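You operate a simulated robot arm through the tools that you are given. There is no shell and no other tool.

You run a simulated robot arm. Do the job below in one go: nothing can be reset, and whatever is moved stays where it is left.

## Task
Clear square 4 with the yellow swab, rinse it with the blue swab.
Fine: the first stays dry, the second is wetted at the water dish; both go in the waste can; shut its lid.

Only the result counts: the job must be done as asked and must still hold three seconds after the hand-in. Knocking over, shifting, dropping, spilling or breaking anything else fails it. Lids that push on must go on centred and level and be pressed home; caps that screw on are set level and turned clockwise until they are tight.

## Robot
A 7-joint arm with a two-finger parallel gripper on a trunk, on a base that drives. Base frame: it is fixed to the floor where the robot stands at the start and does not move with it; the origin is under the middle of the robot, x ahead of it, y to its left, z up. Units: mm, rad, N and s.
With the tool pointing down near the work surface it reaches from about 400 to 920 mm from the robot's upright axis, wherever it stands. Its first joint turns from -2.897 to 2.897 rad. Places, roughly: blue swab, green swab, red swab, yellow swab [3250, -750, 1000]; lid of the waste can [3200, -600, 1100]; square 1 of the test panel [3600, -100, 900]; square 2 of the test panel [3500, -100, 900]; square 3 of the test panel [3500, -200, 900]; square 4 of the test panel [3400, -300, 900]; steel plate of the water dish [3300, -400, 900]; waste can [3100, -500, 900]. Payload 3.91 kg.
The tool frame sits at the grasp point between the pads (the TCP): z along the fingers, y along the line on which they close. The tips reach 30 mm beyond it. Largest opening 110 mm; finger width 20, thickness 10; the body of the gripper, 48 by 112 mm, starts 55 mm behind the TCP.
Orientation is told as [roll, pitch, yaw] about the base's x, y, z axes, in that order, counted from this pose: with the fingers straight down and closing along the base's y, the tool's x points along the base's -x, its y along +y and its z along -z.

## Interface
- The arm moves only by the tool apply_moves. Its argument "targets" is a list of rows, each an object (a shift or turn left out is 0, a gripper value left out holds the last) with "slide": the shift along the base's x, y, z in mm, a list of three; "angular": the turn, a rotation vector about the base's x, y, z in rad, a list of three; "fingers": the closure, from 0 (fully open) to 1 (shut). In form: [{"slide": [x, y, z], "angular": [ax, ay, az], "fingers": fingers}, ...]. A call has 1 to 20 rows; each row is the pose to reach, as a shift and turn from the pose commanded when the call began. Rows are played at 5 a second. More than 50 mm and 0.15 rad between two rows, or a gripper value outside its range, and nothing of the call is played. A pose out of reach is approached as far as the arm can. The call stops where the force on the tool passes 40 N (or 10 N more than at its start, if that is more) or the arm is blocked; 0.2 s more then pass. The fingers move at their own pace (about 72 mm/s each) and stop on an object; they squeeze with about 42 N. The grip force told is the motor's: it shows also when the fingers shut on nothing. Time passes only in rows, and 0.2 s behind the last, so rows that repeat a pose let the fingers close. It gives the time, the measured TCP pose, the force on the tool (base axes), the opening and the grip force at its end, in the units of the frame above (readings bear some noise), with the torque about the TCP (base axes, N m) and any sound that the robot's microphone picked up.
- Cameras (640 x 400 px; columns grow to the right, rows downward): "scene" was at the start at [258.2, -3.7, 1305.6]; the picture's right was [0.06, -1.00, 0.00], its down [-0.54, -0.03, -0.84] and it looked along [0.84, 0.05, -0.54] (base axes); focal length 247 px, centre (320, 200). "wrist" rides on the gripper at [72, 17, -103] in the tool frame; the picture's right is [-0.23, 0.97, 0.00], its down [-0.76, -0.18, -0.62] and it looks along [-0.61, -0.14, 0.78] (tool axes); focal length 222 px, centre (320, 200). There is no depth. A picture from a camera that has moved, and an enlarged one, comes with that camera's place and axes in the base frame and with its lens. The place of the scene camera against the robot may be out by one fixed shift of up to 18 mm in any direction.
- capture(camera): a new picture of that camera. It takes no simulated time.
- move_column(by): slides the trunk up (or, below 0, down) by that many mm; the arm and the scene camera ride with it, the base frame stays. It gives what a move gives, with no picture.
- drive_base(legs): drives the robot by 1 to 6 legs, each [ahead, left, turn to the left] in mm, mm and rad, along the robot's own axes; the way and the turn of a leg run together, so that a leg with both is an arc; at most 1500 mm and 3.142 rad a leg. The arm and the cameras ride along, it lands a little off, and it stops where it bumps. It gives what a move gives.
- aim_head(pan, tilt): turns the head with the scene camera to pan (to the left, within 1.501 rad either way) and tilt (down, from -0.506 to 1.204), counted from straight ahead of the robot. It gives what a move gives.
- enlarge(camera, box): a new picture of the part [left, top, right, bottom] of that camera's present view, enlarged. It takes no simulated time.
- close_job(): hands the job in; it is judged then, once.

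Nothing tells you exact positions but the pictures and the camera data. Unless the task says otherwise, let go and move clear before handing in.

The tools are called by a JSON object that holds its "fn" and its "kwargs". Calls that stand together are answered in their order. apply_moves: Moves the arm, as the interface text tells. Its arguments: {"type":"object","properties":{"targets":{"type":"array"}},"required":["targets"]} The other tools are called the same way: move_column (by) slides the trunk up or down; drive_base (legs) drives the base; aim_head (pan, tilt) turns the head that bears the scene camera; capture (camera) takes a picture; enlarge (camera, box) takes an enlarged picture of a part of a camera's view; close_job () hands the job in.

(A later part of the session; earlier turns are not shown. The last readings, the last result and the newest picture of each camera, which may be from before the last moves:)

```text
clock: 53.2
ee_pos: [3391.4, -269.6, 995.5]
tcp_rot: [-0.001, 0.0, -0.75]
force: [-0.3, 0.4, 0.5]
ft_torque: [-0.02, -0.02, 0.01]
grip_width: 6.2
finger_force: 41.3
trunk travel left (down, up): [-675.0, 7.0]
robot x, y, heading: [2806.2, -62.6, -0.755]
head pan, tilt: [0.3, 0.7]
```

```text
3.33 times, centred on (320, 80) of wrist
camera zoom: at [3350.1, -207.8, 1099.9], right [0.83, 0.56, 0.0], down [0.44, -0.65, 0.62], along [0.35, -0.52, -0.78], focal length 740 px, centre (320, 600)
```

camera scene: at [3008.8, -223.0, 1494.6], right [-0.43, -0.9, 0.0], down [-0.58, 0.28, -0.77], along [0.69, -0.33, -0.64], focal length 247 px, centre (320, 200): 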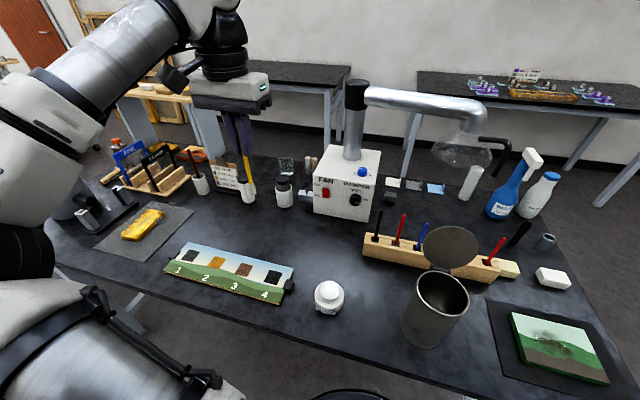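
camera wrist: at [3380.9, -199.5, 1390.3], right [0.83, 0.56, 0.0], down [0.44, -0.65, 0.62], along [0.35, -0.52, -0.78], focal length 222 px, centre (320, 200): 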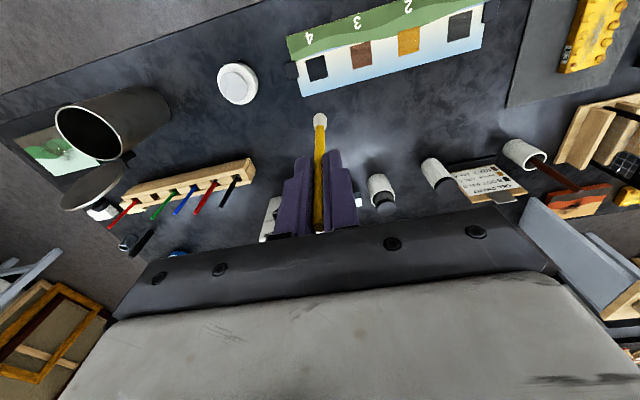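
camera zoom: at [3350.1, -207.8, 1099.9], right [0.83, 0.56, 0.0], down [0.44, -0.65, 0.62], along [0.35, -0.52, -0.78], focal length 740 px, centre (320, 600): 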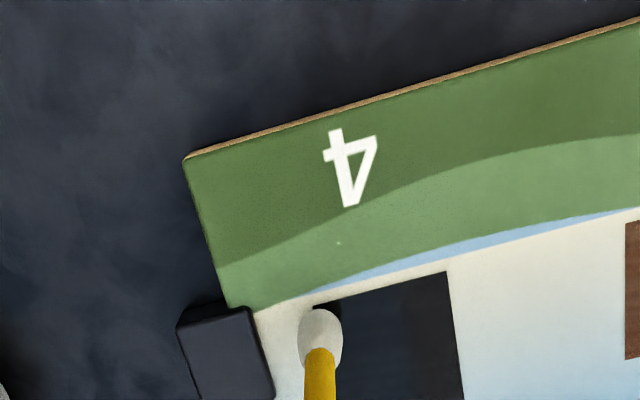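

The swab head sits right over the near corner, almost in contact. I'll step down gently to find the surface.

{"fn": "apply_moves", "kwargs": {"targets": [{"slide": [0, 0, -1.5]}]}}

{"fn": "apply_moves", "kwargs": {"targets": [{"slide": [0, 0, -1.5]}]}}

{"fn": "apply_moves", "kwargs": {"targets": [{"slide": [0, 0, -1]}]}}

```text
clock: 53.6
ee_pos: [3392.4, -268.9, 995.5]
tcp_rot: [0.001, -0.001, -0.747]
force: [0.6, -0.1, -0.3]
ft_torque: [0.0, 0.04, 0.01]
grip_width: 6.4
finger_force: 42.1
trunk travel left (down, up): [-675.0, 7.0]
robot x, y, heading: [2806.3, -61.6, -0.747]
head pan, tilt: [0.3, 0.7]
```

```text
clock: 54.0
ee_pos: [3391.7, -267.8, 993.3]
tcp_rot: [-0.001, -0.001, -0.75]
force: [0.2, 0.4, -0.2]
ft_torque: [0.02, -0.02, -0.02]
grip_width: 5.9
finger_force: 42.2
trunk travel left (down, up): [-675.0, 7.0]
robot x, y, heading: [2808.8, -60.8, -0.752]
head pan, tilt: [0.3, 0.7]
```

```text
clock: 54.4
ee_pos: [3393.4, -269.8, 992.1]
tcp_rot: [0.0, -0.001, -0.749]
force: [-0.8, -0.5, 0.2]
ft_torque: [-0.03, 0.0, -0.02]
grip_width: 6.3
finger_force: 41.6
trunk travel left (down, up): [-675.0, 7.0]
robot x, y, heading: [2810.7, -61.6, -0.751]
head pan, tilt: [0.3, 0.7]
```

{"fn": "apply_moves", "kwargs": {"targets": [{"slide": [0, 0, -1.5]}]}}

{"fn": "apply_moves", "kwargs": {"targets": [{"slide": [0, 0, -1]}]}}

{"fn": "enlarge", "kwargs": {"camera": "wrist", "box": [240, 20, 400, 140]}}

{"fn": "enlarge", "kwargs": {"camera": "scene", "box": [220, 220, 320, 310]}}

```text
clock: 54.8
ee_pos: [3392.0, -268.1, 991.8]
tcp_rot: [-0.001, 0.0, -0.75]
force: [-0.7, -0.5, 9.4]
ft_torque: [-0.12, 0.04, 0.0]
grip_width: 6.5
finger_force: 41.7
trunk travel left (down, up): [-675.0, 7.0]
robot x, y, heading: [2810.0, -62.9, -0.748]
head pan, tilt: [0.3, 0.7]
```

```text
clock: 55.2
ee_pos: [3391.3, -268.6, 992.2]
tcp_rot: [-0.001, -0.003, -0.748]
force: [-0.1, -1.5, 19.1]
ft_torque: [-0.15, 0.0, -0.01]
grip_width: 6.4
finger_force: 41.7
trunk travel left (down, up): [-675.0, 7.0]
robot x, y, heading: [2810.8, -59.2, -0.748]
head pan, tilt: [0.3, 0.7]
```

```text
3.33 times, centred on (320, 80) of wrist
camera zoom: at [3350.3, -207.2, 1094.9], right [0.83, 0.56, 0.0], down [0.44, -0.65, 0.63], along [0.35, -0.52, -0.78], focal length 740 px, centre (320, 600)
```

zoom: 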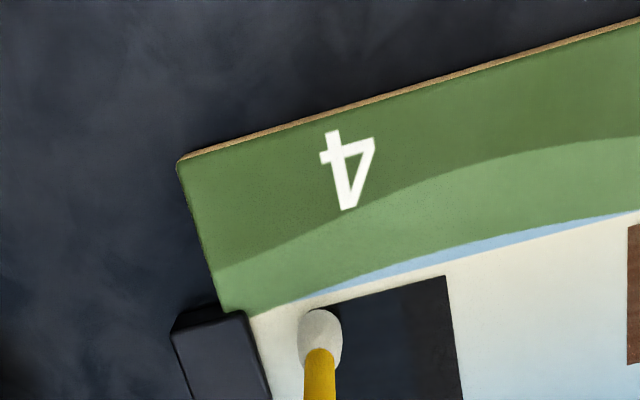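

```text
4.44 times, centred on (270, 265) of scene
camera zoom: at [3007.5, -222.6, 1495.1], right [-0.43, -0.9, 0.0], down [-0.58, 0.28, -0.77], along [0.69, -0.33, -0.64], focal length 1098 px, centre (542, -89)
```

zoom: 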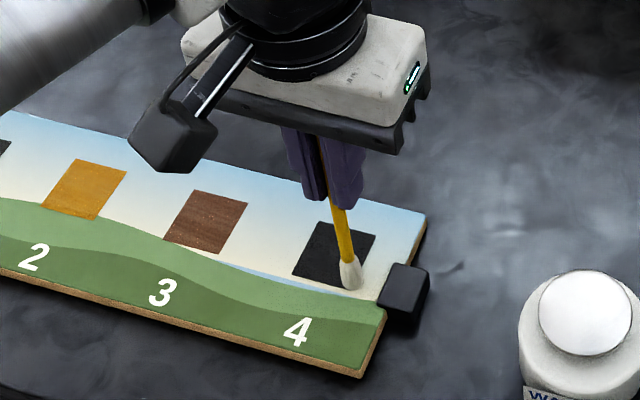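

Contact found, at about 10 N per mm. I'll ease to roughly 6 N and wipe the first two strokes.

{"fn": "apply_moves", "kwargs": {"targets": [{"slide": [0, 0, 1.3]}, {"slide": [-2.9, 2.7, 1.3]}, {"slide": [11.1, 17.7, 1.3]}, {"slide": [25, 32.7, 1.3]}]}}

{"fn": "enlarge", "kwargs": {"camera": "wrist", "box": [240, 20, 400, 140]}}

{"fn": "enlarge", "kwargs": {"camera": "scene", "box": [220, 220, 320, 310]}}

```text
clock: 56.2
ee_pos: [3416.8, -235.0, 991.8]
tcp_rot: [0.0, -0.001, -0.748]
force: [-6.4, -5.2, 17.2]
ft_torque: [-0.64, 0.78, 0.0]
grip_width: 6.3
finger_force: 42.1
trunk travel left (down, up): [-675.0, 7.0]
robot x, y, heading: [2805.5, -59.1, -0.749]
head pan, tilt: [0.3, 0.7]
```

```text
3.33 times, centred on (320, 80) of wrist
camera zoom: at [3375.2, -174.3, 1095.1], right [0.83, 0.56, 0.0], down [0.44, -0.65, 0.62], along [0.35, -0.52, -0.78], focal length 740 px, centre (320, 600)
```

zoom: 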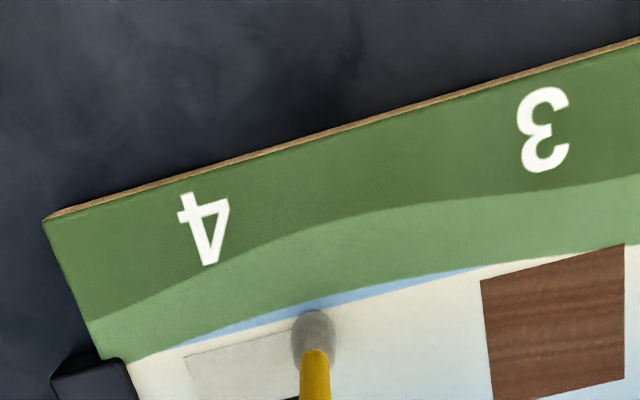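

```text
4.44 times, centred on (270, 265) of scene
camera zoom: at [3007.0, -223.0, 1494.9], right [-0.43, -0.9, 0.0], down [-0.58, 0.28, -0.77], along [0.69, -0.33, -0.64], focal length 1098 px, centre (542, -89)
```

zoom: 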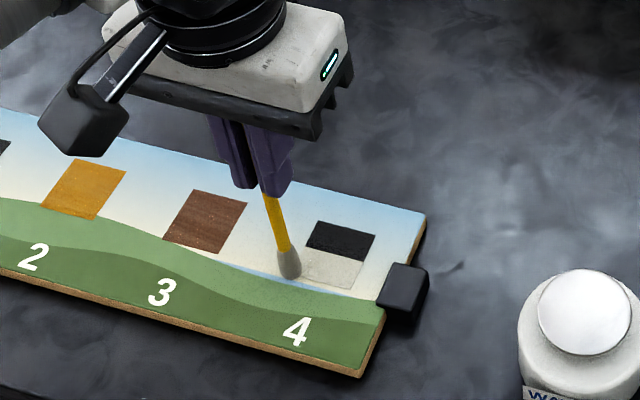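

One stroke already lifted a wide band of soot, leaving a faint grey residue for the rinse. I'll continue with overlapping strokes across the rest at slightly lower pressure.

{"fn": "apply_moves", "kwargs": {"targets": [{"slide": [5.9, -5.5, 0.8]}, {"slide": [-8.1, -20.5, 0.8]}, {"slide": [-22, -35.5, 0.8]}, {"slide": [-16.2, -40.9, 0.8]}, {"slide": [-2.3, -25.9, 0.8]}, {"slide": [11.7, -10.9, 0.8]}, {"slide": [17.6, -16.4, 0.8]}, {"slide": [3.6, -31.4, 0.8]}, {"slide": [-10.4, -46.4, 0.8]}, {"slide": [-4.5, -51.8, 0.8]}, {"slide": [9.4, -36.8, 0.8]}, {"slide": [23.4, -21.8, 0.8]}, {"slide": [29.3, -27.3, 0.8]}, {"slide": [15.3, -42.3, 0.8]}, {"slide": [1.3, -57.3, 0.8]}]}}

{"fn": "enlarge", "kwargs": {"camera": "scene", "box": [220, 220, 320, 310]}}

{"fn": "enlarge", "kwargs": {"camera": "wrist", "box": [240, 0, 400, 120]}}

```text
clock: 59.4
ee_pos: [3418.9, -292.5, 991.4]
tcp_rot: [0.0, 0.0, -0.747]
force: [-0.1, 0.7, 1.1]
ft_torque: [0.05, -0.08, -0.06]
grip_width: 6.3
finger_force: 42.2
trunk travel left (down, up): [-675.0, 7.0]
robot x, y, heading: [2810.1, -61.0, -0.753]
head pan, tilt: [0.3, 0.7]
```

```text
4.44 times, centred on (270, 265) of scene
camera zoom: at [3008.8, -223.1, 1494.5], right [-0.43, -0.9, 0.0], down [-0.58, 0.28, -0.76], along [0.69, -0.33, -0.64], focal length 1098 px, centre (542, -89)
```

zoom: 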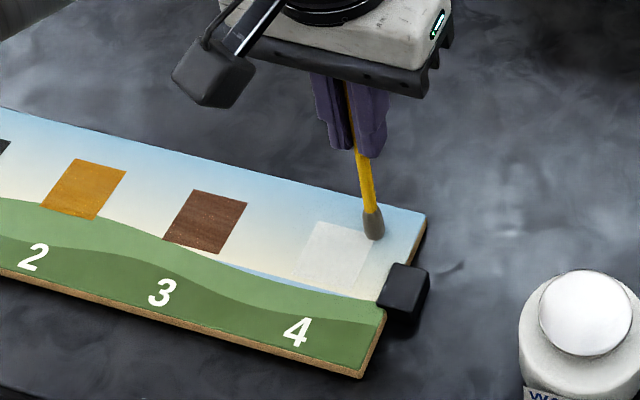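

```text
3.33 times, centred on (320, 60) of wrist
camera zoom: at [3377.8, -231.3, 1095.4], right [0.83, 0.56, 0.0], down [0.44, -0.65, 0.62], along [0.35, -0.52, -0.78], focal length 740 px, centre (320, 667)
```

zoom: 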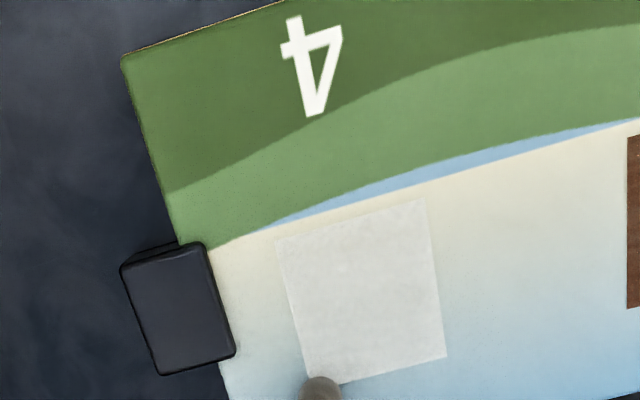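

Square 4's soot looks gone, leaving a pale haze for rinsing. I'll lift off and check the whole square, including the corner under the swab.

{"fn": "apply_moves", "kwargs": {"targets": [{"slide": [0, 0, 30]}, {"slide": [0, 0, 70]}, {"slide": [-10, 10, 115]}]}}

{"fn": "enlarge", "kwargs": {"camera": "wrist", "box": [240, 0, 420, 130]}}

{"fn": "enlarge", "kwargs": {"camera": "scene", "box": [220, 220, 320, 310]}}

```text
clock: 60.2
ee_pos: [3407.3, -283.2, 1109.2]
tcp_rot: [-0.001, -0.001, -0.75]
force: [0.3, 0.2, -0.5]
ft_torque: [0.0, -0.01, -0.02]
grip_width: 6.1
finger_force: 42.0
trunk travel left (down, up): [-675.0, 7.0]
robot x, y, heading: [2809.5, -58.4, -0.747]
head pan, tilt: [0.3, 0.7]
```

```text
3.08 times, centred on (330, 65) of wrist
camera zoom: at [3366.6, -221.9, 1212.4], right [0.83, 0.56, 0.0], down [0.44, -0.65, 0.62], along [0.35, -0.52, -0.78], focal length 684 px, centre (289, 615)
```

zoom: 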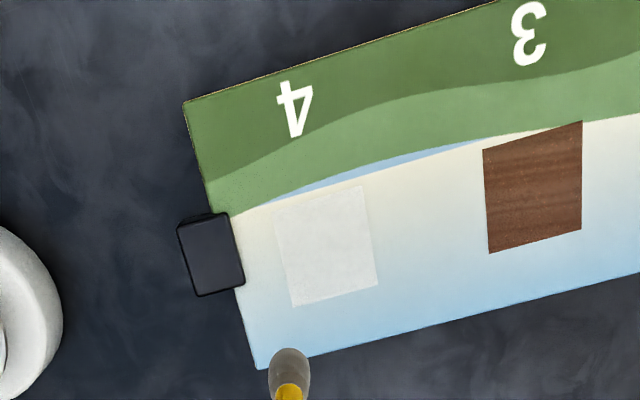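

```text
4.44 times, centred on (270, 265) of scene
camera zoom: at [3008.2, -222.6, 1494.7], right [-0.43, -0.9, 0.0], down [-0.58, 0.28, -0.77], along [0.69, -0.33, -0.64], focal length 1098 px, centre (542, -89)
```

zoom: 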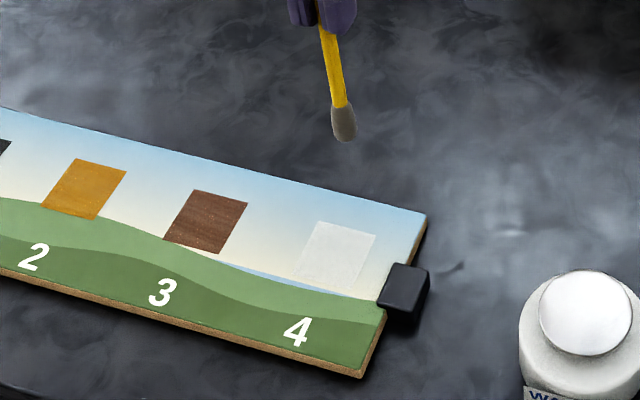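

The square is fully cleared. Next, carry the yellow swab to above the can and verify its rim position.

{"fn": "apply_moves", "kwargs": {"targets": [{"slide": [0, 0, 46]}, {"slide": [0, 0, 91]}, {"slide": [-33.8, -32.4, 91]}, {"slide": [-67.6, -64.9, 91]}, {"slide": [-101.4, -97.3, 91]}, {"slide": [-135.2, -129.7, 91]}, {"slide": [-168.9, -162.1, 91]}, {"slide": [-202.7, -194.6, 91]}, {"slide": [-236.5, -227, 91]}, {"slide": [-270.3, -259.4, 91]}]}}

{"fn": "capture", "kwargs": {"camera": "wrist"}}

{"fn": "enlarge", "kwargs": {"camera": "wrist", "box": [240, 0, 400, 140]}}

{"fn": "aim_head", "kwargs": {"pan": -0.1, "tilt": 0.75}}

{"fn": "enlarge", "kwargs": {"camera": "scene", "box": [240, 80, 480, 320]}}

```text
clock: 62.4
ee_pos: [3138.7, -543.0, 1198.8]
tcp_rot: [0.0, 0.001, -0.747]
force: [0.6, 0.5, 0.3]
ft_torque: [0.0, -0.03, 0.03]
grip_width: 6.3
finger_force: 41.7
trunk travel left (down, up): [-675.0, 7.0]
robot x, y, heading: [2807.5, -63.3, -0.744]
head pan, tilt: [0.3, 0.7]
```

```text
taken
camera wrist: at [3096.1, -482.9, 1302.1], right [0.83, 0.56, 0.0], down [0.44, -0.65, 0.62], along [0.35, -0.52, -0.78], focal length 222 px, centre (320, 200)
```

wrist: 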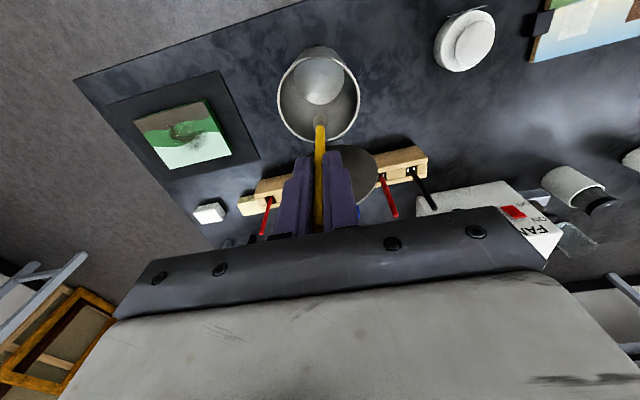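

```text
2.86 times, centred on (320, 70) of wrist
camera zoom: at [3096.1, -482.9, 1302.1], right [0.83, 0.56, 0.0], down [0.44, -0.65, 0.62], along [0.35, -0.52, -0.78], focal length 635 px, centre (320, 571)
```

zoom: 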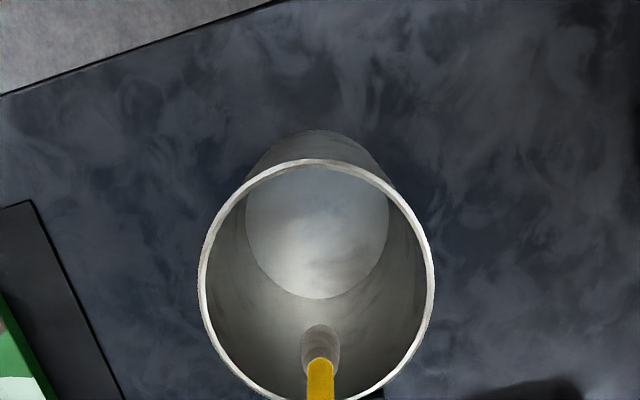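

```text
clock: 63.3
ee_pos: [3139.5, -543.1, 1197.6]
tcp_rot: [0.001, 0.002, -0.748]
force: [0.6, -0.5, -0.4]
ft_torque: [0.01, -0.02, -0.02]
grip_width: 6.3
finger_force: 41.5
trunk travel left (down, up): [-675.0, 7.0]
robot x, y, heading: [2811.9, -58.8, -0.748]
head pan, tilt: [-0.099, 0.75]
```

```text
1.67 times, centred on (360, 200) of scene
camera zoom: at [2987.2, -248.3, 1490.3], right [-0.75, -0.66, 0.0], down [-0.45, 0.51, -0.73], along [0.48, -0.55, -0.68], focal length 412 px, centre (253, 200)
```

zoom: 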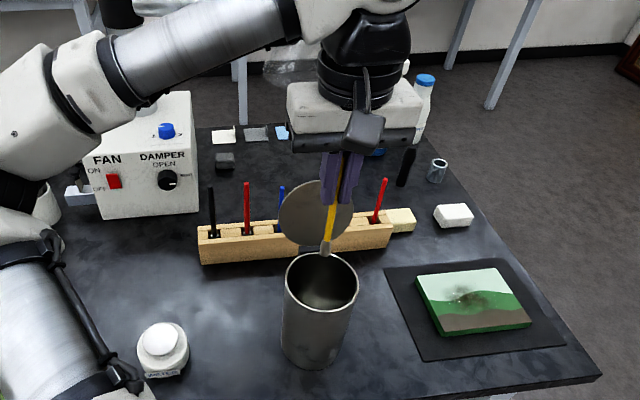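

The can centre is about f=2670, l=1741, rim z≈1020, inner radius 46, and about 160 mm deep. The swab is about 161 mm long, so I'll lower it tilted (top toward me, tip toward the back wall) so that it leans below the rim.

{"fn": "apply_moves", "kwargs": {"targets": [{"slide": [-6.6, 6.1, 0], "angular": [-0.0797, -0.0856, 0]}, {"slide": [-13.2, 12.3, 0], "angular": [-0.1588, -0.1705, 0]}, {"slide": [-19, 17.7, 0], "angular": [-0.2386, -0.2561, 0]}, {"slide": [-19, 17.7, -30], "angular": [-0.2386, -0.2561, 0]}]}}

{"fn": "enlarge", "kwargs": {"camera": "scene", "box": [240, 80, 480, 320]}}

{"fn": "enlarge", "kwargs": {"camera": "wrist", "box": [220, 0, 420, 140]}}

```text
clock: 64.3
ee_pos: [3119.5, -524.7, 1168.2]
tcp_rot: [-0.004, -0.351, -0.747]
force: [-0.4, 0.1, -0.8]
ft_torque: [-0.01, 0.02, -0.02]
grip_width: 6.3
finger_force: 42.3
trunk travel left (down, up): [-675.0, 7.0]
robot x, y, heading: [2807.1, -59.6, -0.752]
head pan, tilt: [-0.099, 0.75]
```

```text
1.67 times, centred on (360, 200) of scene
camera zoom: at [2987.7, -248.7, 1490.2], right [-0.75, -0.66, 0.0], down [-0.45, 0.51, -0.73], along [0.48, -0.55, -0.68], focal length 412 px, centre (253, 200)
```

zoom: 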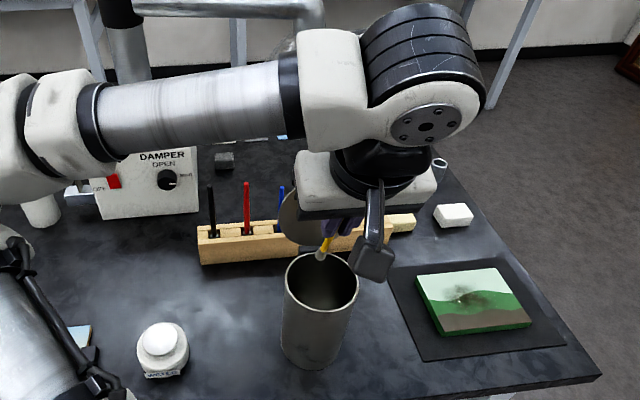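

```text
2.86 times, centred on (320, 70) of wrist
camera zoom: at [3055.2, -442.4, 1240.4], right [0.82, 0.57, 0.08], down [0.25, -0.47, 0.85], along [0.52, -0.68, -0.53], focal length 635 px, centre (320, 571)
```

zoom: 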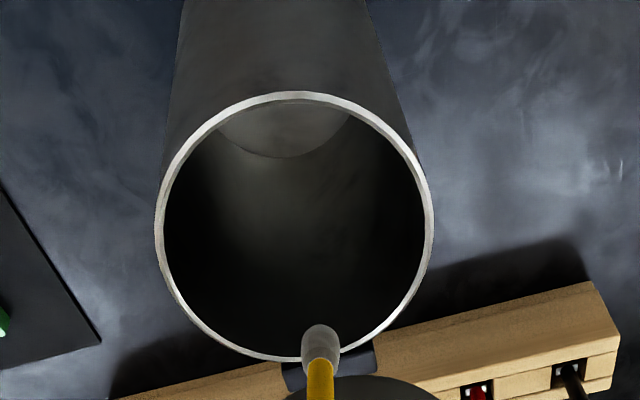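

The tilted tip is inside the rim outline. I'll lower it, easing slightly toward the back as it goes in.

{"fn": "apply_moves", "kwargs": {"targets": [{"slide": [0, 0, -24]}, {"slide": [0, 0, -48]}, {"slide": [4.4, -4.1, -85]}, {"slide": [8.8, -8.2, -120]}, {"slide": [12.4, -11.6, -150]}, {"slide": [12.4, -11.6, -166]}]}}

{"fn": "enlarge", "kwargs": {"camera": "scene", "box": [240, 80, 480, 320]}}

{"fn": "capture", "kwargs": {"camera": "wrist"}}

```text
clock: 65.7
ee_pos: [3131.4, -537.2, 1002.0]
tcp_rot: [-0.002, -0.35, -0.75]
force: [-0.3, -0.4, 0.4]
ft_torque: [0.0, 0.0, 0.0]
grip_width: 6.2
finger_force: 41.8
trunk travel left (down, up): [-675.0, 7.0]
robot x, y, heading: [2808.5, -63.2, -0.748]
head pan, tilt: [-0.099, 0.75]
```

```text
1.67 times, centred on (360, 200) of scene
camera zoom: at [2987.1, -248.3, 1490.3], right [-0.75, -0.66, 0.0], down [-0.45, 0.51, -0.73], along [0.48, -0.55, -0.68], focal length 412 px, centre (253, 200)
```

zoom: 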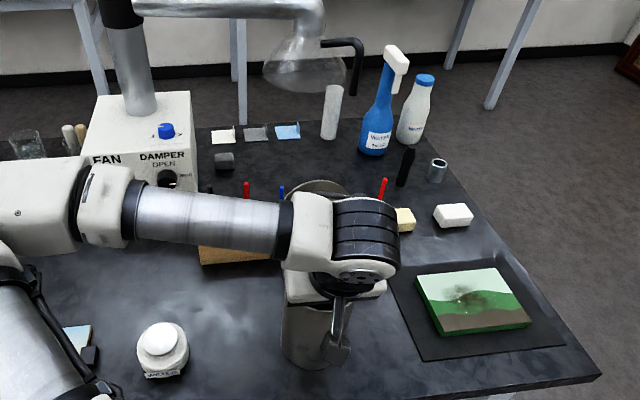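

```text
taken
camera wrist: at [3066.7, -455.7, 1074.2], right [0.82, 0.57, 0.08], down [0.25, -0.47, 0.85], along [0.52, -0.68, -0.53], focal length 222 px, centre (320, 200)
```

wrist: 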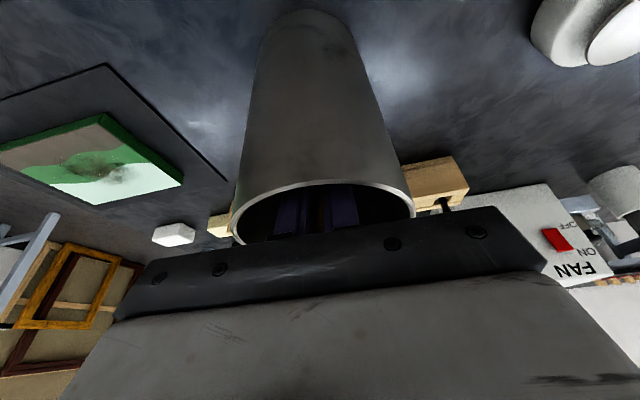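

The fingers and swab are inside the can with no contact force. I'll open partly to let go, wait, and then withdraw.

{"fn": "apply_moves", "kwargs": {"targets": [{"fingers": 0.9}, {"fingers": 0.75}, {"fingers": 0.65}, {"fingers": 0.65}, {"fingers": 0.65}, {"slide": [0, 0, 25]}, {"slide": [0, 0, 60]}, {"slide": [0, 0, 100]}, {"slide": [0, 0, 145]}, {"slide": [0, 0, 190]}]}}

{"fn": "capture", "kwargs": {"camera": "wrist"}}

{"fn": "enlarge", "kwargs": {"camera": "scene", "box": [240, 80, 480, 320]}}

```text
clock: 67.9
ee_pos: [3130.8, -537.9, 1193.7]
tcp_rot: [-0.001, -0.353, -0.748]
force: [-0.7, 0.8, -0.2]
ft_torque: [-0.04, 0.0, 0.0]
grip_width: 38.8
finger_force: 0.0
trunk travel left (down, up): [-675.0, 7.0]
robot x, y, heading: [2810.1, -58.4, -0.749]
head pan, tilt: [-0.099, 0.75]
```

```text
taken
camera wrist: at [3066.5, -454.8, 1265.9], right [0.82, 0.57, 0.08], down [0.25, -0.47, 0.85], along [0.52, -0.68, -0.53], focal length 222 px, centre (320, 200)
```

wrist: 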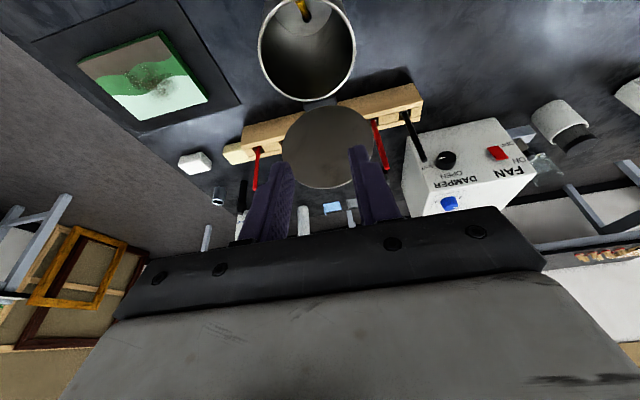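

```text
1.67 times, centred on (360, 200) of scene
camera zoom: at [2986.8, -248.1, 1490.3], right [-0.75, -0.66, 0.0], down [-0.45, 0.51, -0.73], along [0.48, -0.55, -0.68], focal length 412 px, centre (253, 200)
```

zoom: 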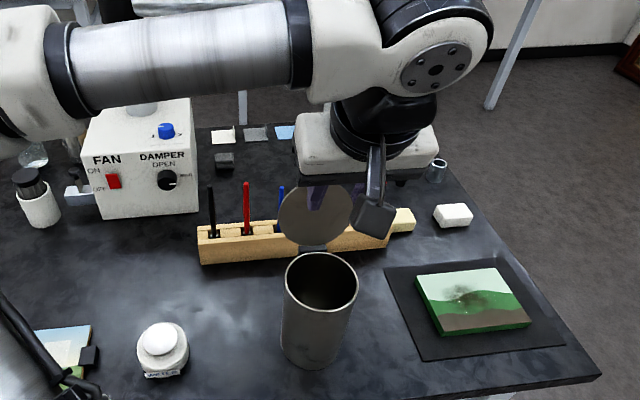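

The swab is in the can. I'll zoom in to confirm it sits below the rim.

{"fn": "enlarge", "kwargs": {"camera": "wrist", "box": [230, 0, 390, 120]}}

{"fn": "enlarge", "kwargs": {"camera": "scene", "box": [320, 200, 420, 300]}}

```text
3.33 times, centred on (310, 60) of wrist
camera zoom: at [3066.5, -454.8, 1265.9], right [0.82, 0.57, 0.08], down [0.25, -0.47, 0.85], along [0.52, -0.68, -0.53], focal length 740 px, centre (353, 667)
```

zoom: 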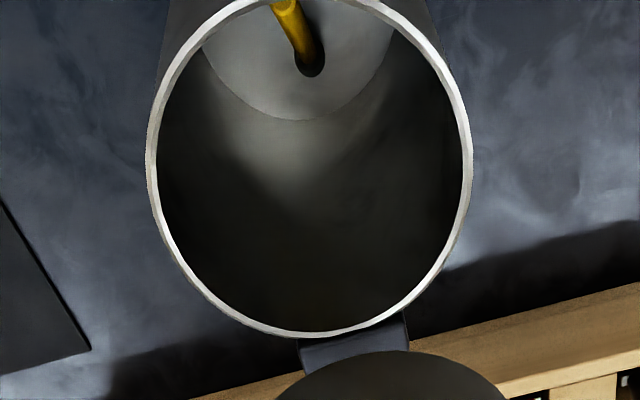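

```text
4.00 times, centred on (370, 250) of scene
camera zoom: at [2986.8, -248.1, 1490.3], right [-0.75, -0.66, 0.0], down [-0.45, 0.51, -0.73], along [0.48, -0.55, -0.68], focal length 988 px, centre (120, 0)
```

zoom: 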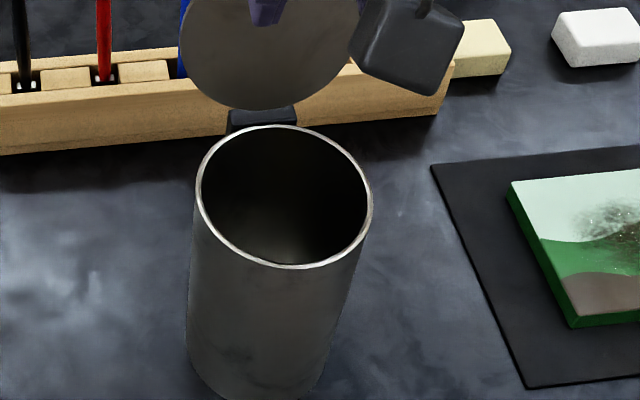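

The yellow swab leans inside, below the rim. Now I'll level the tool, rise over the lid, turn −45° in yaw (so the wrist camera clears the lid's knob), and move over the blue swab.

{"fn": "apply_moves", "kwargs": {"targets": [{"slide": [0, 0, 42], "angular": [0.0797, 0.0856, 0]}, {"slide": [0, 0, 84], "angular": [0.1588, 0.1705, 0]}, {"slide": [0, 0, 126], "angular": [0.2386, 0.2561, 0], "fingers": 0.6}]}}

{"fn": "apply_moves", "kwargs": {"targets": [{"slide": [28.3, -20.5, 0], "angular": [0, 0, -0.131]}, {"slide": [56.5, -41, 0], "angular": [0, 0, -0.262]}, {"slide": [84.8, -61.5, 0], "angular": [0, 0, -0.393]}, {"slide": [113.1, -82.1, 0], "angular": [0, 0, -0.524]}, {"slide": [141.3, -102.6, 0], "angular": [0, 0, -0.654]}, {"slide": [169.6, -123.1, 0], "angular": [0, 0, -0.785]}, {"slide": [169.6, -123.1, -45], "angular": [0, 0, -0.785]}, {"slide": [169.6, -123.1, -90], "angular": [0, 0, -0.785]}, {"slide": [169.6, -123.1, -130], "angular": [0, 0, -0.785]}]}}

{"fn": "capture", "kwargs": {"camera": "wrist"}}

{"fn": "capture", "kwargs": {"camera": "scene"}}

```text
clock: 68.7
ee_pos: [3133.7, -535.7, 1319.2]
tcp_rot: [0.001, -0.001, -0.748]
force: [-0.1, -0.2, 0.4]
ft_torque: [0.01, 0.01, 0.03]
grip_width: 44.0
finger_force: 0.1
trunk travel left (down, up): [-675.0, 7.0]
robot x, y, heading: [2806.5, -61.6, -0.745]
head pan, tilt: [-0.099, 0.75]
```

```text
clock: 70.7
ee_pos: [3301.9, -658.6, 1187.7]
tcp_rot: [-0.002, 0.0, -1.534]
force: [0.4, -0.3, 0.4]
ft_torque: [0.0, -0.01, -0.02]
grip_width: 44.1
finger_force: 0.0
out of reach, approached as far as the arm can: row 6, 7
trunk travel left (down, up): [-675.0, 7.0]
robot x, y, heading: [2805.0, -61.4, -0.746]
head pan, tilt: [-0.099, 0.75]
```

```text
taken
camera wrist: at [3315.6, -586.6, 1289.7], right [0.98, -0.19, 0.0], down [-0.15, -0.77, 0.62], along [-0.12, -0.61, -0.78], focal length 222 px, centre (320, 200)
```

wrist: 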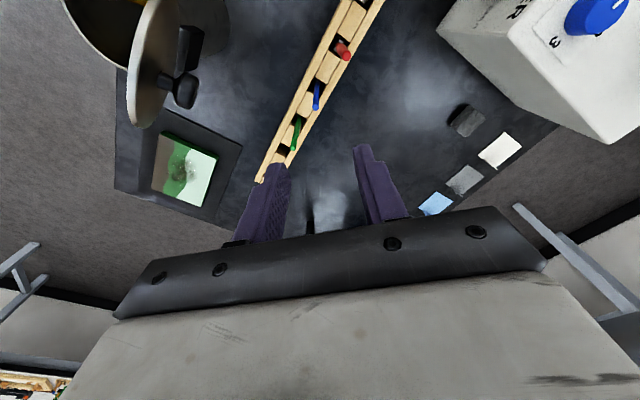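

```text
taken
camera scene: at [2987.7, -248.6, 1490.2], right [-0.75, -0.66, 0.0], down [-0.45, 0.51, -0.73], along [0.48, -0.55, -0.68], focal length 247 px, centre (320, 200)
```

scene: 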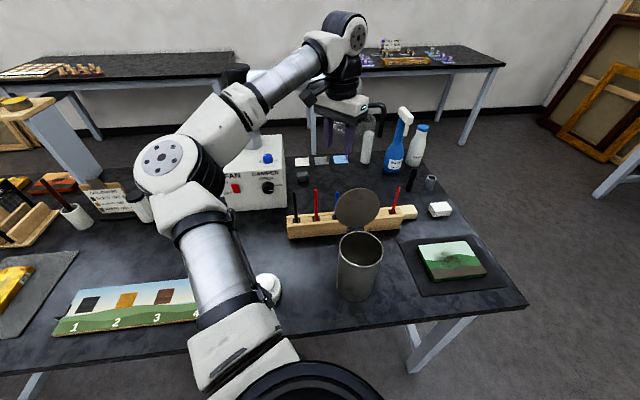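

I'm above the blue swab; the reach limit at height was only transient. I'll zoom in to check alignment.

{"fn": "enlarge", "kwargs": {"camera": "wrist", "box": [220, 20, 420, 160]}}

```text
2.86 times, centred on (320, 90) of wrist
camera zoom: at [3315.6, -586.6, 1289.7], right [0.98, -0.19, 0.0], down [-0.15, -0.77, 0.62], along [-0.12, -0.61, -0.78], focal length 635 px, centre (320, 514)
```

zoom: 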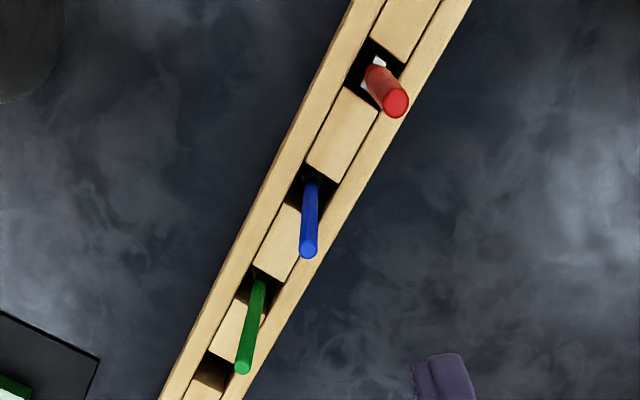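

The blue handle is a few mm off centre. I'll shift slightly and drop to just above it for a final check.

{"fn": "apply_moves", "kwargs": {"targets": [{"slide": [-3, -3, -40]}, {"slide": [-3, -3, -80]}, {"slide": [-3, -3, -122]}]}}

{"fn": "capture", "kwargs": {"camera": "wrist"}}

{"fn": "enlarge", "kwargs": {"camera": "wrist", "box": [220, 60, 420, 200]}}

```text
clock: 71.5
ee_pos: [3300.1, -660.5, 1066.5]
tcp_rot: [-0.002, 0.0, -1.532]
force: [-0.7, 0.1, 0.3]
ft_torque: [0.03, 0.0, 0.0]
grip_width: 44.0
finger_force: 0.0
trunk travel left (down, up): [-675.0, 7.0]
robot x, y, heading: [2807.9, -59.2, -0.752]
head pan, tilt: [-0.099, 0.75]
```

```text
taken
camera wrist: at [3313.9, -588.5, 1168.9], right [0.98, -0.19, 0.0], down [-0.15, -0.77, 0.62], along [-0.12, -0.61, -0.78], focal length 222 px, centre (320, 200)
```

wrist: 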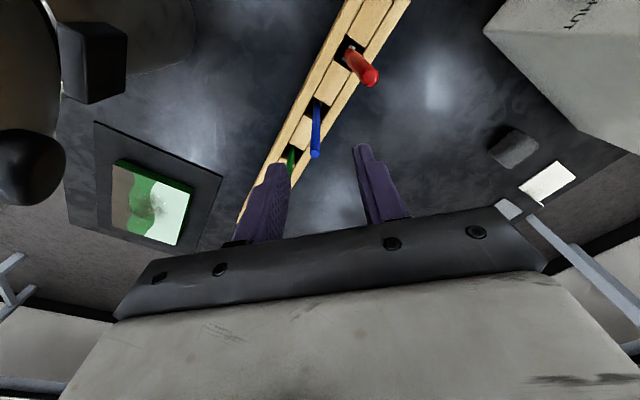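

```text
2.86 times, centred on (320, 130) of wrist
camera zoom: at [3313.9, -588.5, 1168.9], right [0.98, -0.19, 0.0], down [-0.15, -0.77, 0.62], along [-0.12, -0.61, -0.78], focal length 635 px, centre (320, 400)
```

zoom: 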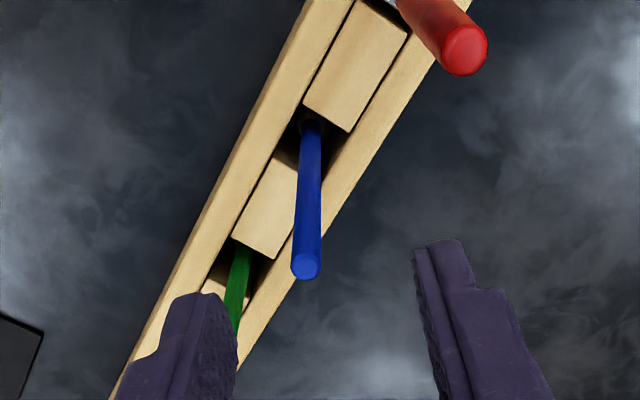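

Two wrist views agree: blue handle top at (3296.3,-664.2,1016). I'll correct by (−3.3, −3.1) and descend to grasp height.

{"fn": "apply_moves", "kwargs": {"targets": [{"slide": [-3.3, -3.1, -10]}, {"slide": [-3.3, -3.1, -40]}, {"slide": [-3.3, -3.1, -76]}, {"slide": [-3.3, -3.1, -76]}]}}

{"fn": "enlarge", "kwargs": {"camera": "wrist", "box": [220, 60, 420, 200]}}

{"fn": "enlarge", "kwargs": {"camera": "scene", "box": [260, 60, 460, 280]}}

```text
clock: 72.5
ee_pos: [3296.8, -664.5, 989.1]
tcp_rot: [-0.001, 0.0, -1.534]
force: [0.6, 0.4, -0.4]
ft_torque: [0.01, 0.04, 0.0]
grip_width: 43.8
finger_force: 0.1
trunk travel left (down, up): [-675.0, 7.0]
robot x, y, heading: [2811.0, -57.4, -0.748]
head pan, tilt: [-0.099, 0.75]
```

```text
2.86 times, centred on (320, 130) of wrist
camera zoom: at [3310.1, -592.2, 1093.3], right [0.98, -0.19, 0.0], down [-0.15, -0.77, 0.62], along [-0.12, -0.61, -0.78], focal length 635 px, centre (320, 400)
```

zoom: 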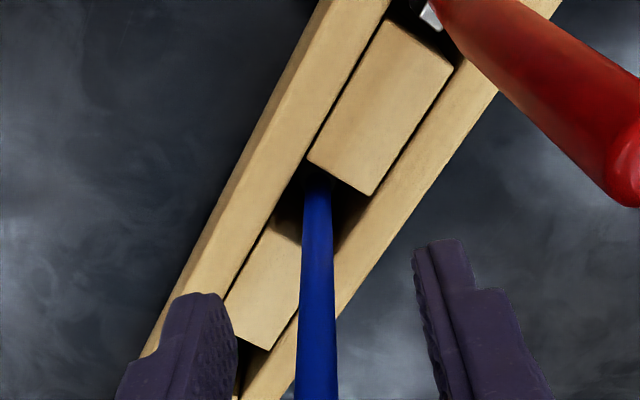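

```text
1.82 times, centred on (360, 170) of scene
camera zoom: at [2987.0, -248.1, 1490.4], right [-0.75, -0.66, 0.0], down [-0.45, 0.51, -0.73], along [0.48, -0.55, -0.68], focal length 449 px, centre (247, 254)
```

zoom: 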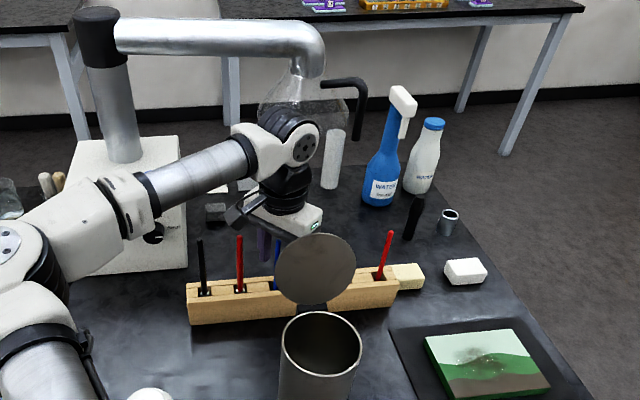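

The blue handle stands between the fingers with nothing else touched. I'll close and lift.

{"fn": "apply_moves", "kwargs": {"targets": [{"fingers": 0.8}, {"fingers": 0.9}, {"fingers": 1}, {"fingers": 1}, {"fingers": 1}, {"slide": [0, 0, 15]}, {"slide": [0, 0, 40]}, {"slide": [0, 0, 80]}, {"slide": [0, 0, 120]}, {"slide": [0, 0, 155]}]}}

{"fn": "enlarge", "kwargs": {"camera": "wrist", "box": [200, 0, 440, 200]}}

{"fn": "enlarge", "kwargs": {"camera": "scene", "box": [260, 60, 460, 280]}}

```text
clock: 74.7
ee_pos: [3296.0, -666.4, 1146.3]
tcp_rot: [0.0, 0.0, -1.533]
force: [-0.1, 0.8, -0.6]
ft_torque: [0.0, -0.01, -0.03]
grip_width: 6.4
finger_force: 41.5
trunk travel left (down, up): [-675.0, 7.0]
robot x, y, heading: [2808.0, -61.4, -0.745]
head pan, tilt: [-0.099, 0.75]
```

```text
2.00 times, centred on (320, 100) of wrist
camera zoom: at [3310.0, -594.1, 1250.2], right [0.98, -0.19, 0.0], down [-0.15, -0.77, 0.62], along [-0.12, -0.61, -0.78], focal length 444 px, centre (320, 400)
```

zoom: 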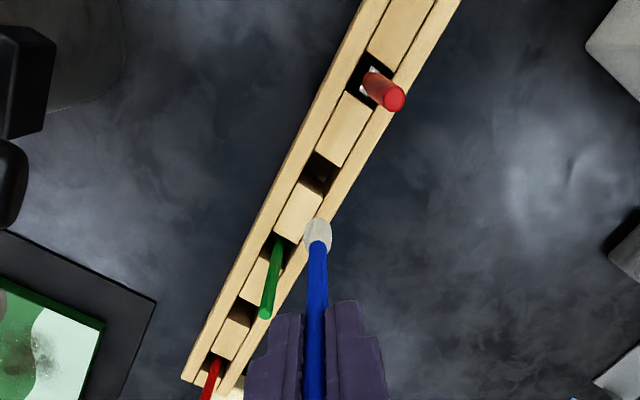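

```text
1.82 times, centred on (360, 170) of scene
camera zoom: at [2986.8, -248.1, 1490.3], right [-0.75, -0.66, 0.0], down [-0.45, 0.51, -0.73], along [0.48, -0.55, -0.68], focal length 449 px, centre (247, 254)
```

zoom: 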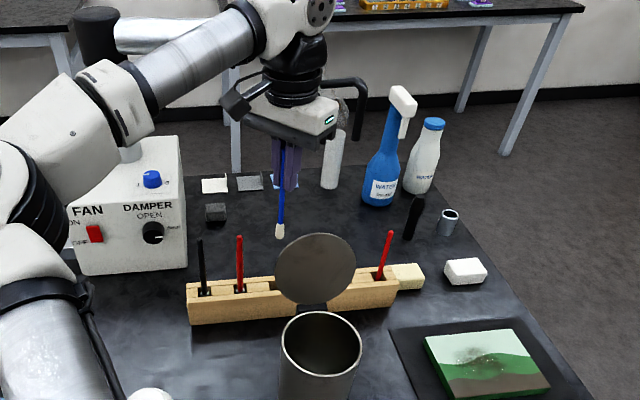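

The blue swab is held cleanly. I'll carry it to above the water dish, turning the yaw back.

{"fn": "apply_moves", "kwargs": {"targets": [{"slide": [0, 0, 30]}, {"slide": [0, 0, 55]}, {"slide": [-0.1, 40.3, 55], "angular": [0, 0, 0.112]}, {"slide": [-0.2, 80.6, 55], "angular": [0, 0, 0.224]}, {"slide": [-0.3, 121, 55], "angular": [0, 0, 0.336]}, {"slide": [-0.5, 161.3, 55], "angular": [0, 0, 0.449]}, {"slide": [-0.6, 201.6, 55], "angular": [0, 0, 0.561]}, {"slide": [-0.7, 242, 55], "angular": [0, 0, 0.673]}, {"slide": [-0.8, 282.3, 55], "angular": [0, 0, 0.785]}]}}

{"fn": "enlarge", "kwargs": {"camera": "wrist", "box": [220, 0, 440, 140]}}

{"fn": "aim_head", "kwargs": {"pan": 0.2, "tilt": 0.7}}

{"fn": "capture", "kwargs": {"camera": "scene"}}

```text
clock: 76.7
ee_pos: [3295.3, -382.0, 1201.2]
tcp_rot: [-0.001, -0.004, -0.747]
force: [0.4, 0.3, 0.0]
ft_torque: [0.0, 0.04, -0.01]
grip_width: 6.3
finger_force: 41.8
trunk travel left (down, up): [-675.0, 7.0]
robot x, y, heading: [2807.5, -63.8, -0.748]
head pan, tilt: [-0.099, 0.75]
```

```text
2.86 times, centred on (330, 70) of wrist
camera zoom: at [3254.1, -321.3, 1304.9], right [0.83, 0.56, 0.0], down [0.44, -0.65, 0.62], along [0.35, -0.52, -0.78], focal length 635 px, centre (291, 571)
```

zoom: 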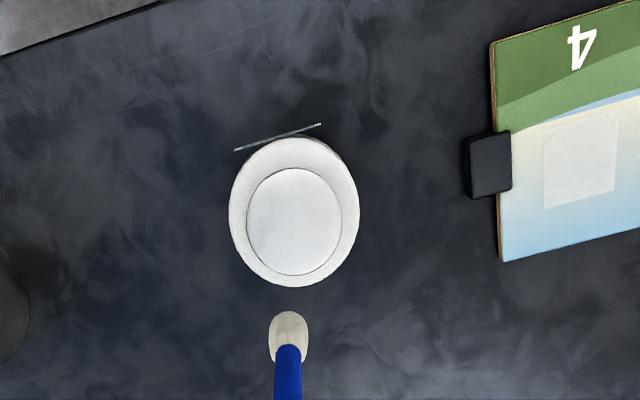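

```text
clock: 77.5
ee_pos: [3295.1, -383.2, 1202.4]
tcp_rot: [0.0, 0.0, -0.75]
force: [0.0, -0.1, -0.8]
ft_torque: [-0.04, -0.01, 0.01]
grip_width: 6.0
finger_force: 42.3
trunk travel left (down, up): [-675.0, 7.0]
robot x, y, heading: [2809.3, -64.3, -0.748]
head pan, tilt: [0.201, 0.7]
```

```text
taken
camera scene: at [3004.8, -230.3, 1494.6], right [-0.52, -0.85, 0.0], down [-0.55, 0.34, -0.76], along [0.65, -0.4, -0.64], focal length 247 px, centre (320, 200)
```

scene: 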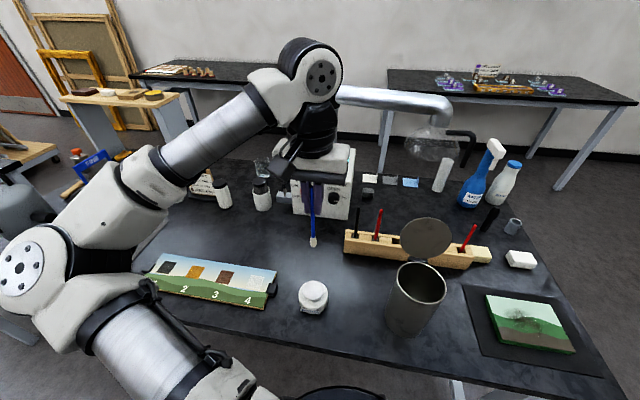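

The dish plate is just below, 4 mm off. I'll centre over it and descend to just above the plate.

{"fn": "apply_moves", "kwargs": {"targets": [{"slide": [0.9, 4.6, -40]}, {"slide": [0.9, 4.6, -80]}, {"slide": [0.9, 4.6, -120]}, {"slide": [0.9, 4.6, -150]}, {"slide": [0.9, 4.6, -158]}]}}

{"fn": "enlarge", "kwargs": {"camera": "wrist", "box": [240, 0, 420, 140]}}

{"fn": "enlarge", "kwargs": {"camera": "scene", "box": [260, 230, 380, 330]}}

```text
clock: 78.7
ee_pos: [3295.2, -378.5, 1041.3]
tcp_rot: [-0.001, 0.0, -0.749]
force: [-0.3, -0.1, -0.3]
ft_torque: [0.01, 0.02, 0.0]
grip_width: 6.2
finger_force: 41.9
trunk travel left (down, up): [-675.0, 7.0]
robot x, y, heading: [2809.2, -62.0, -0.747]
head pan, tilt: [0.201, 0.7]
```

```text
2.86 times, centred on (330, 70) of wrist
camera zoom: at [3254.1, -318.0, 1144.9], right [0.83, 0.56, 0.0], down [0.44, -0.65, 0.62], along [0.35, -0.52, -0.78], focal length 635 px, centre (291, 571)
```

zoom: 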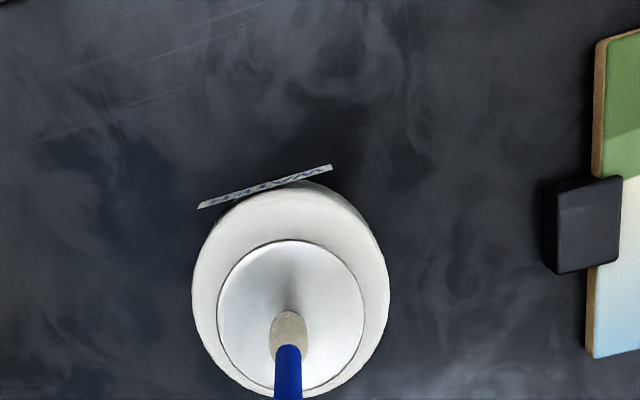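

```text
4.00 times, centred on (320, 280) of scene
camera zoom: at [3004.8, -230.4, 1494.6], right [-0.52, -0.85, 0.0], down [-0.55, 0.34, -0.76], along [0.65, -0.4, -0.64], focal length 988 px, centre (320, -120)
```

zoom: 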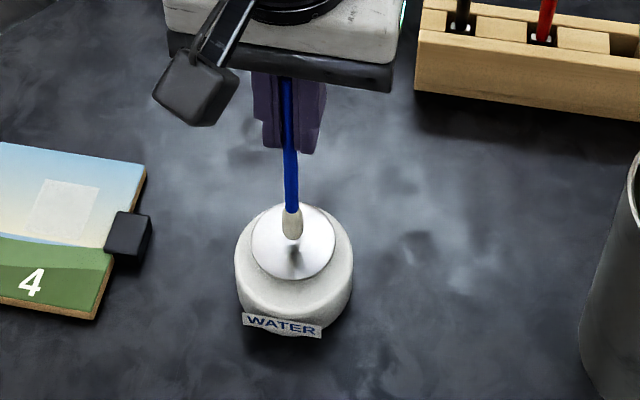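

The tip is just above the plate's centre. I'll step down slowly, watching the force.

{"fn": "apply_moves", "kwargs": {"targets": [{"slide": [0, 0, -3]}]}}

{"fn": "apply_moves", "kwargs": {"targets": [{"slide": [0, 0, -2]}]}}

{"fn": "apply_moves", "kwargs": {"targets": [{"slide": [0, 0, -2]}]}}

{"fn": "apply_moves", "kwargs": {"targets": [{"slide": [0, 0, -1]}]}}

{"fn": "enlarge", "kwargs": {"camera": "scene", "box": [280, 250, 350, 320]}}

```text
clock: 79.1
ee_pos: [3294.9, -377.7, 1038.2]
tcp_rot: [0.001, -0.001, -0.748]
force: [0.3, -0.3, 0.3]
ft_torque: [-0.03, 0.01, 0.02]
grip_width: 6.2
finger_force: 42.4
trunk travel left (down, up): [-675.0, 7.0]
robot x, y, heading: [2806.3, -58.6, -0.741]
head pan, tilt: [0.201, 0.7]
```

```text
clock: 79.5
ee_pos: [3295.5, -378.3, 1037.0]
tcp_rot: [0.001, 0.002, -0.749]
force: [0.3, -0.9, 0.0]
ft_torque: [0.03, 0.02, 0.0]
grip_width: 6.2
finger_force: 41.9
trunk travel left (down, up): [-675.0, 7.0]
robot x, y, heading: [2808.9, -61.4, -0.749]
head pan, tilt: [0.201, 0.7]
```

```text
clock: 79.9
ee_pos: [3295.9, -378.0, 1036.2]
tcp_rot: [-0.002, 0.0, -0.75]
force: [0.5, -0.3, -0.8]
ft_torque: [0.02, -0.02, 0.02]
grip_width: 6.3
finger_force: 42.3
trunk travel left (down, up): [-675.0, 7.0]
robot x, y, heading: [2809.6, -60.7, -0.745]
head pan, tilt: [0.201, 0.7]
```

```text
clock: 80.3
ee_pos: [3295.0, -378.6, 1034.0]
tcp_rot: [0.001, 0.001, -0.749]
force: [0.2, 0.8, -0.4]
ft_torque: [0.0, 0.01, -0.02]
grip_width: 6.3
finger_force: 41.9
trunk travel left (down, up): [-675.0, 7.0]
robot x, y, heading: [2808.2, -59.2, -0.752]
head pan, tilt: [0.201, 0.7]
```

```text
5.71 times, centred on (315, 285) of scene
camera zoom: at [3004.8, -230.4, 1494.6], right [-0.52, -0.85, 0.0], down [-0.55, 0.34, -0.76], along [0.65, -0.4, -0.64], focal length 1412 px, centre (349, -286)
```

zoom: 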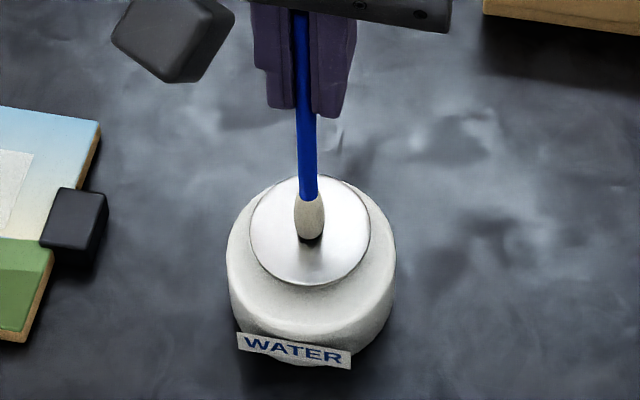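

{"fn": "apply_moves", "kwargs": {"targets": [{"slide": [0, 0, -1.5]}]}}

{"fn": "apply_moves", "kwargs": {"targets": [{"slide": [0, 0, -1.5]}]}}

{"fn": "apply_moves", "kwargs": {"targets": [{"slide": [0, 0, -1]}]}}

{"fn": "enlarge", "kwargs": {"camera": "scene", "box": [280, 250, 350, 320]}}

```text
clock: 80.7
ee_pos: [3296.3, -378.0, 1032.2]
tcp_rot: [-0.001, -0.001, -0.747]
force: [0.7, 0.3, 0.0]
ft_torque: [0.01, -0.02, 0.0]
grip_width: 6.1
finger_force: 41.8
trunk travel left (down, up): [-675.0, 7.0]
robot x, y, heading: [2807.9, -61.7, -0.744]
head pan, tilt: [0.201, 0.7]
```

```text
clock: 81.1
ee_pos: [3296.3, -378.4, 1031.7]
tcp_rot: [-0.001, 0.002, -0.748]
force: [-0.8, 1.0, 0.5]
ft_torque: [-0.01, -0.01, 0.0]
grip_width: 6.1
finger_force: 42.2
trunk travel left (down, up): [-675.0, 7.0]
robot x, y, heading: [2810.7, -60.4, -0.75]
head pan, tilt: [0.201, 0.7]
```

```text
clock: 81.5
ee_pos: [3294.0, -378.0, 1028.7]
tcp_rot: [0.001, 0.0, -0.749]
force: [-0.1, 0.5, 0.0]
ft_torque: [-0.01, 0.01, 0.02]
grip_width: 6.2
finger_force: 41.7
trunk travel left (down, up): [-675.0, 7.0]
robot x, y, heading: [2808.8, -62.7, -0.752]
head pan, tilt: [0.201, 0.7]
```

```text
5.71 times, centred on (315, 285) of scene
camera zoom: at [3004.8, -230.4, 1494.6], right [-0.52, -0.85, 0.0], down [-0.55, 0.34, -0.76], along [0.65, -0.4, -0.64], focal length 1412 px, centre (349, -286)
```

zoom: 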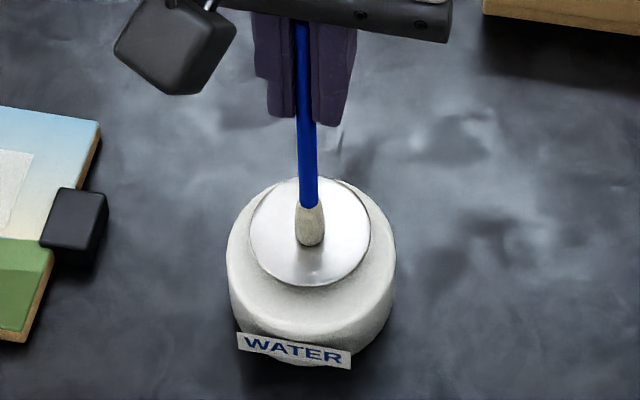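

{"fn": "apply_moves", "kwargs": {"targets": [{"slide": [0, 0, -1.5]}]}}

{"fn": "apply_moves", "kwargs": {"targets": [{"slide": [0, 0, -1.5]}]}}

{"fn": "apply_moves", "kwargs": {"targets": [{"slide": [0, 0, -1]}]}}

{"fn": "enlarge", "kwargs": {"camera": "scene", "box": [280, 250, 350, 320]}}

```text
clock: 81.9
ee_pos: [3294.7, -378.4, 1028.0]
tcp_rot: [0.0, -0.001, -0.75]
force: [0.1, 0.0, -0.3]
ft_torque: [0.0, -0.05, 0.02]
grip_width: 6.1
finger_force: 41.7
trunk travel left (down, up): [-675.0, 7.0]
robot x, y, heading: [2808.2, -60.1, -0.749]
head pan, tilt: [0.201, 0.7]
```

```text
clock: 82.3
ee_pos: [3295.5, -378.9, 1026.3]
tcp_rot: [-0.002, 0.001, -0.748]
force: [-0.7, 1.1, 0.8]
ft_torque: [0.02, 0.04, -0.02]
grip_width: 6.2
finger_force: 42.1
trunk travel left (down, up): [-675.0, 7.0]
robot x, y, heading: [2805.7, -61.2, -0.75]
head pan, tilt: [0.201, 0.7]
```

```text
clock: 82.7
ee_pos: [3295.4, -378.9, 1024.6]
tcp_rot: [0.0, -0.001, -0.747]
force: [0.7, -0.8, 0.4]
ft_torque: [-0.07, 0.02, 0.01]
grip_width: 6.0
finger_force: 42.0
trunk travel left (down, up): [-675.0, 7.0]
robot x, y, heading: [2806.8, -58.3, -0.746]
head pan, tilt: [0.201, 0.7]
```

```text
5.71 times, centred on (315, 285) of scene
camera zoom: at [3004.8, -230.4, 1494.6], right [-0.52, -0.85, 0.0], down [-0.55, 0.34, -0.76], along [0.65, -0.4, -0.64], focal length 1412 px, centre (349, -286)
```

zoom: 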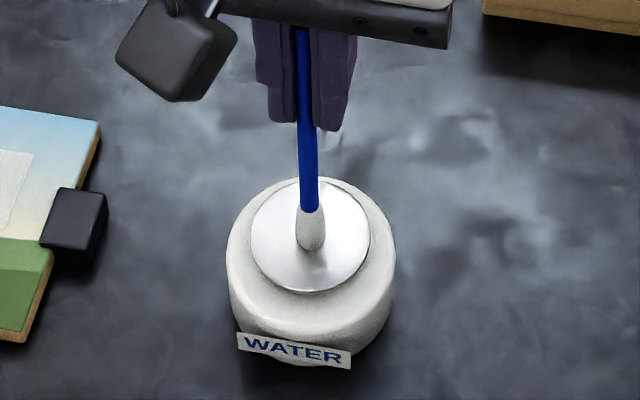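

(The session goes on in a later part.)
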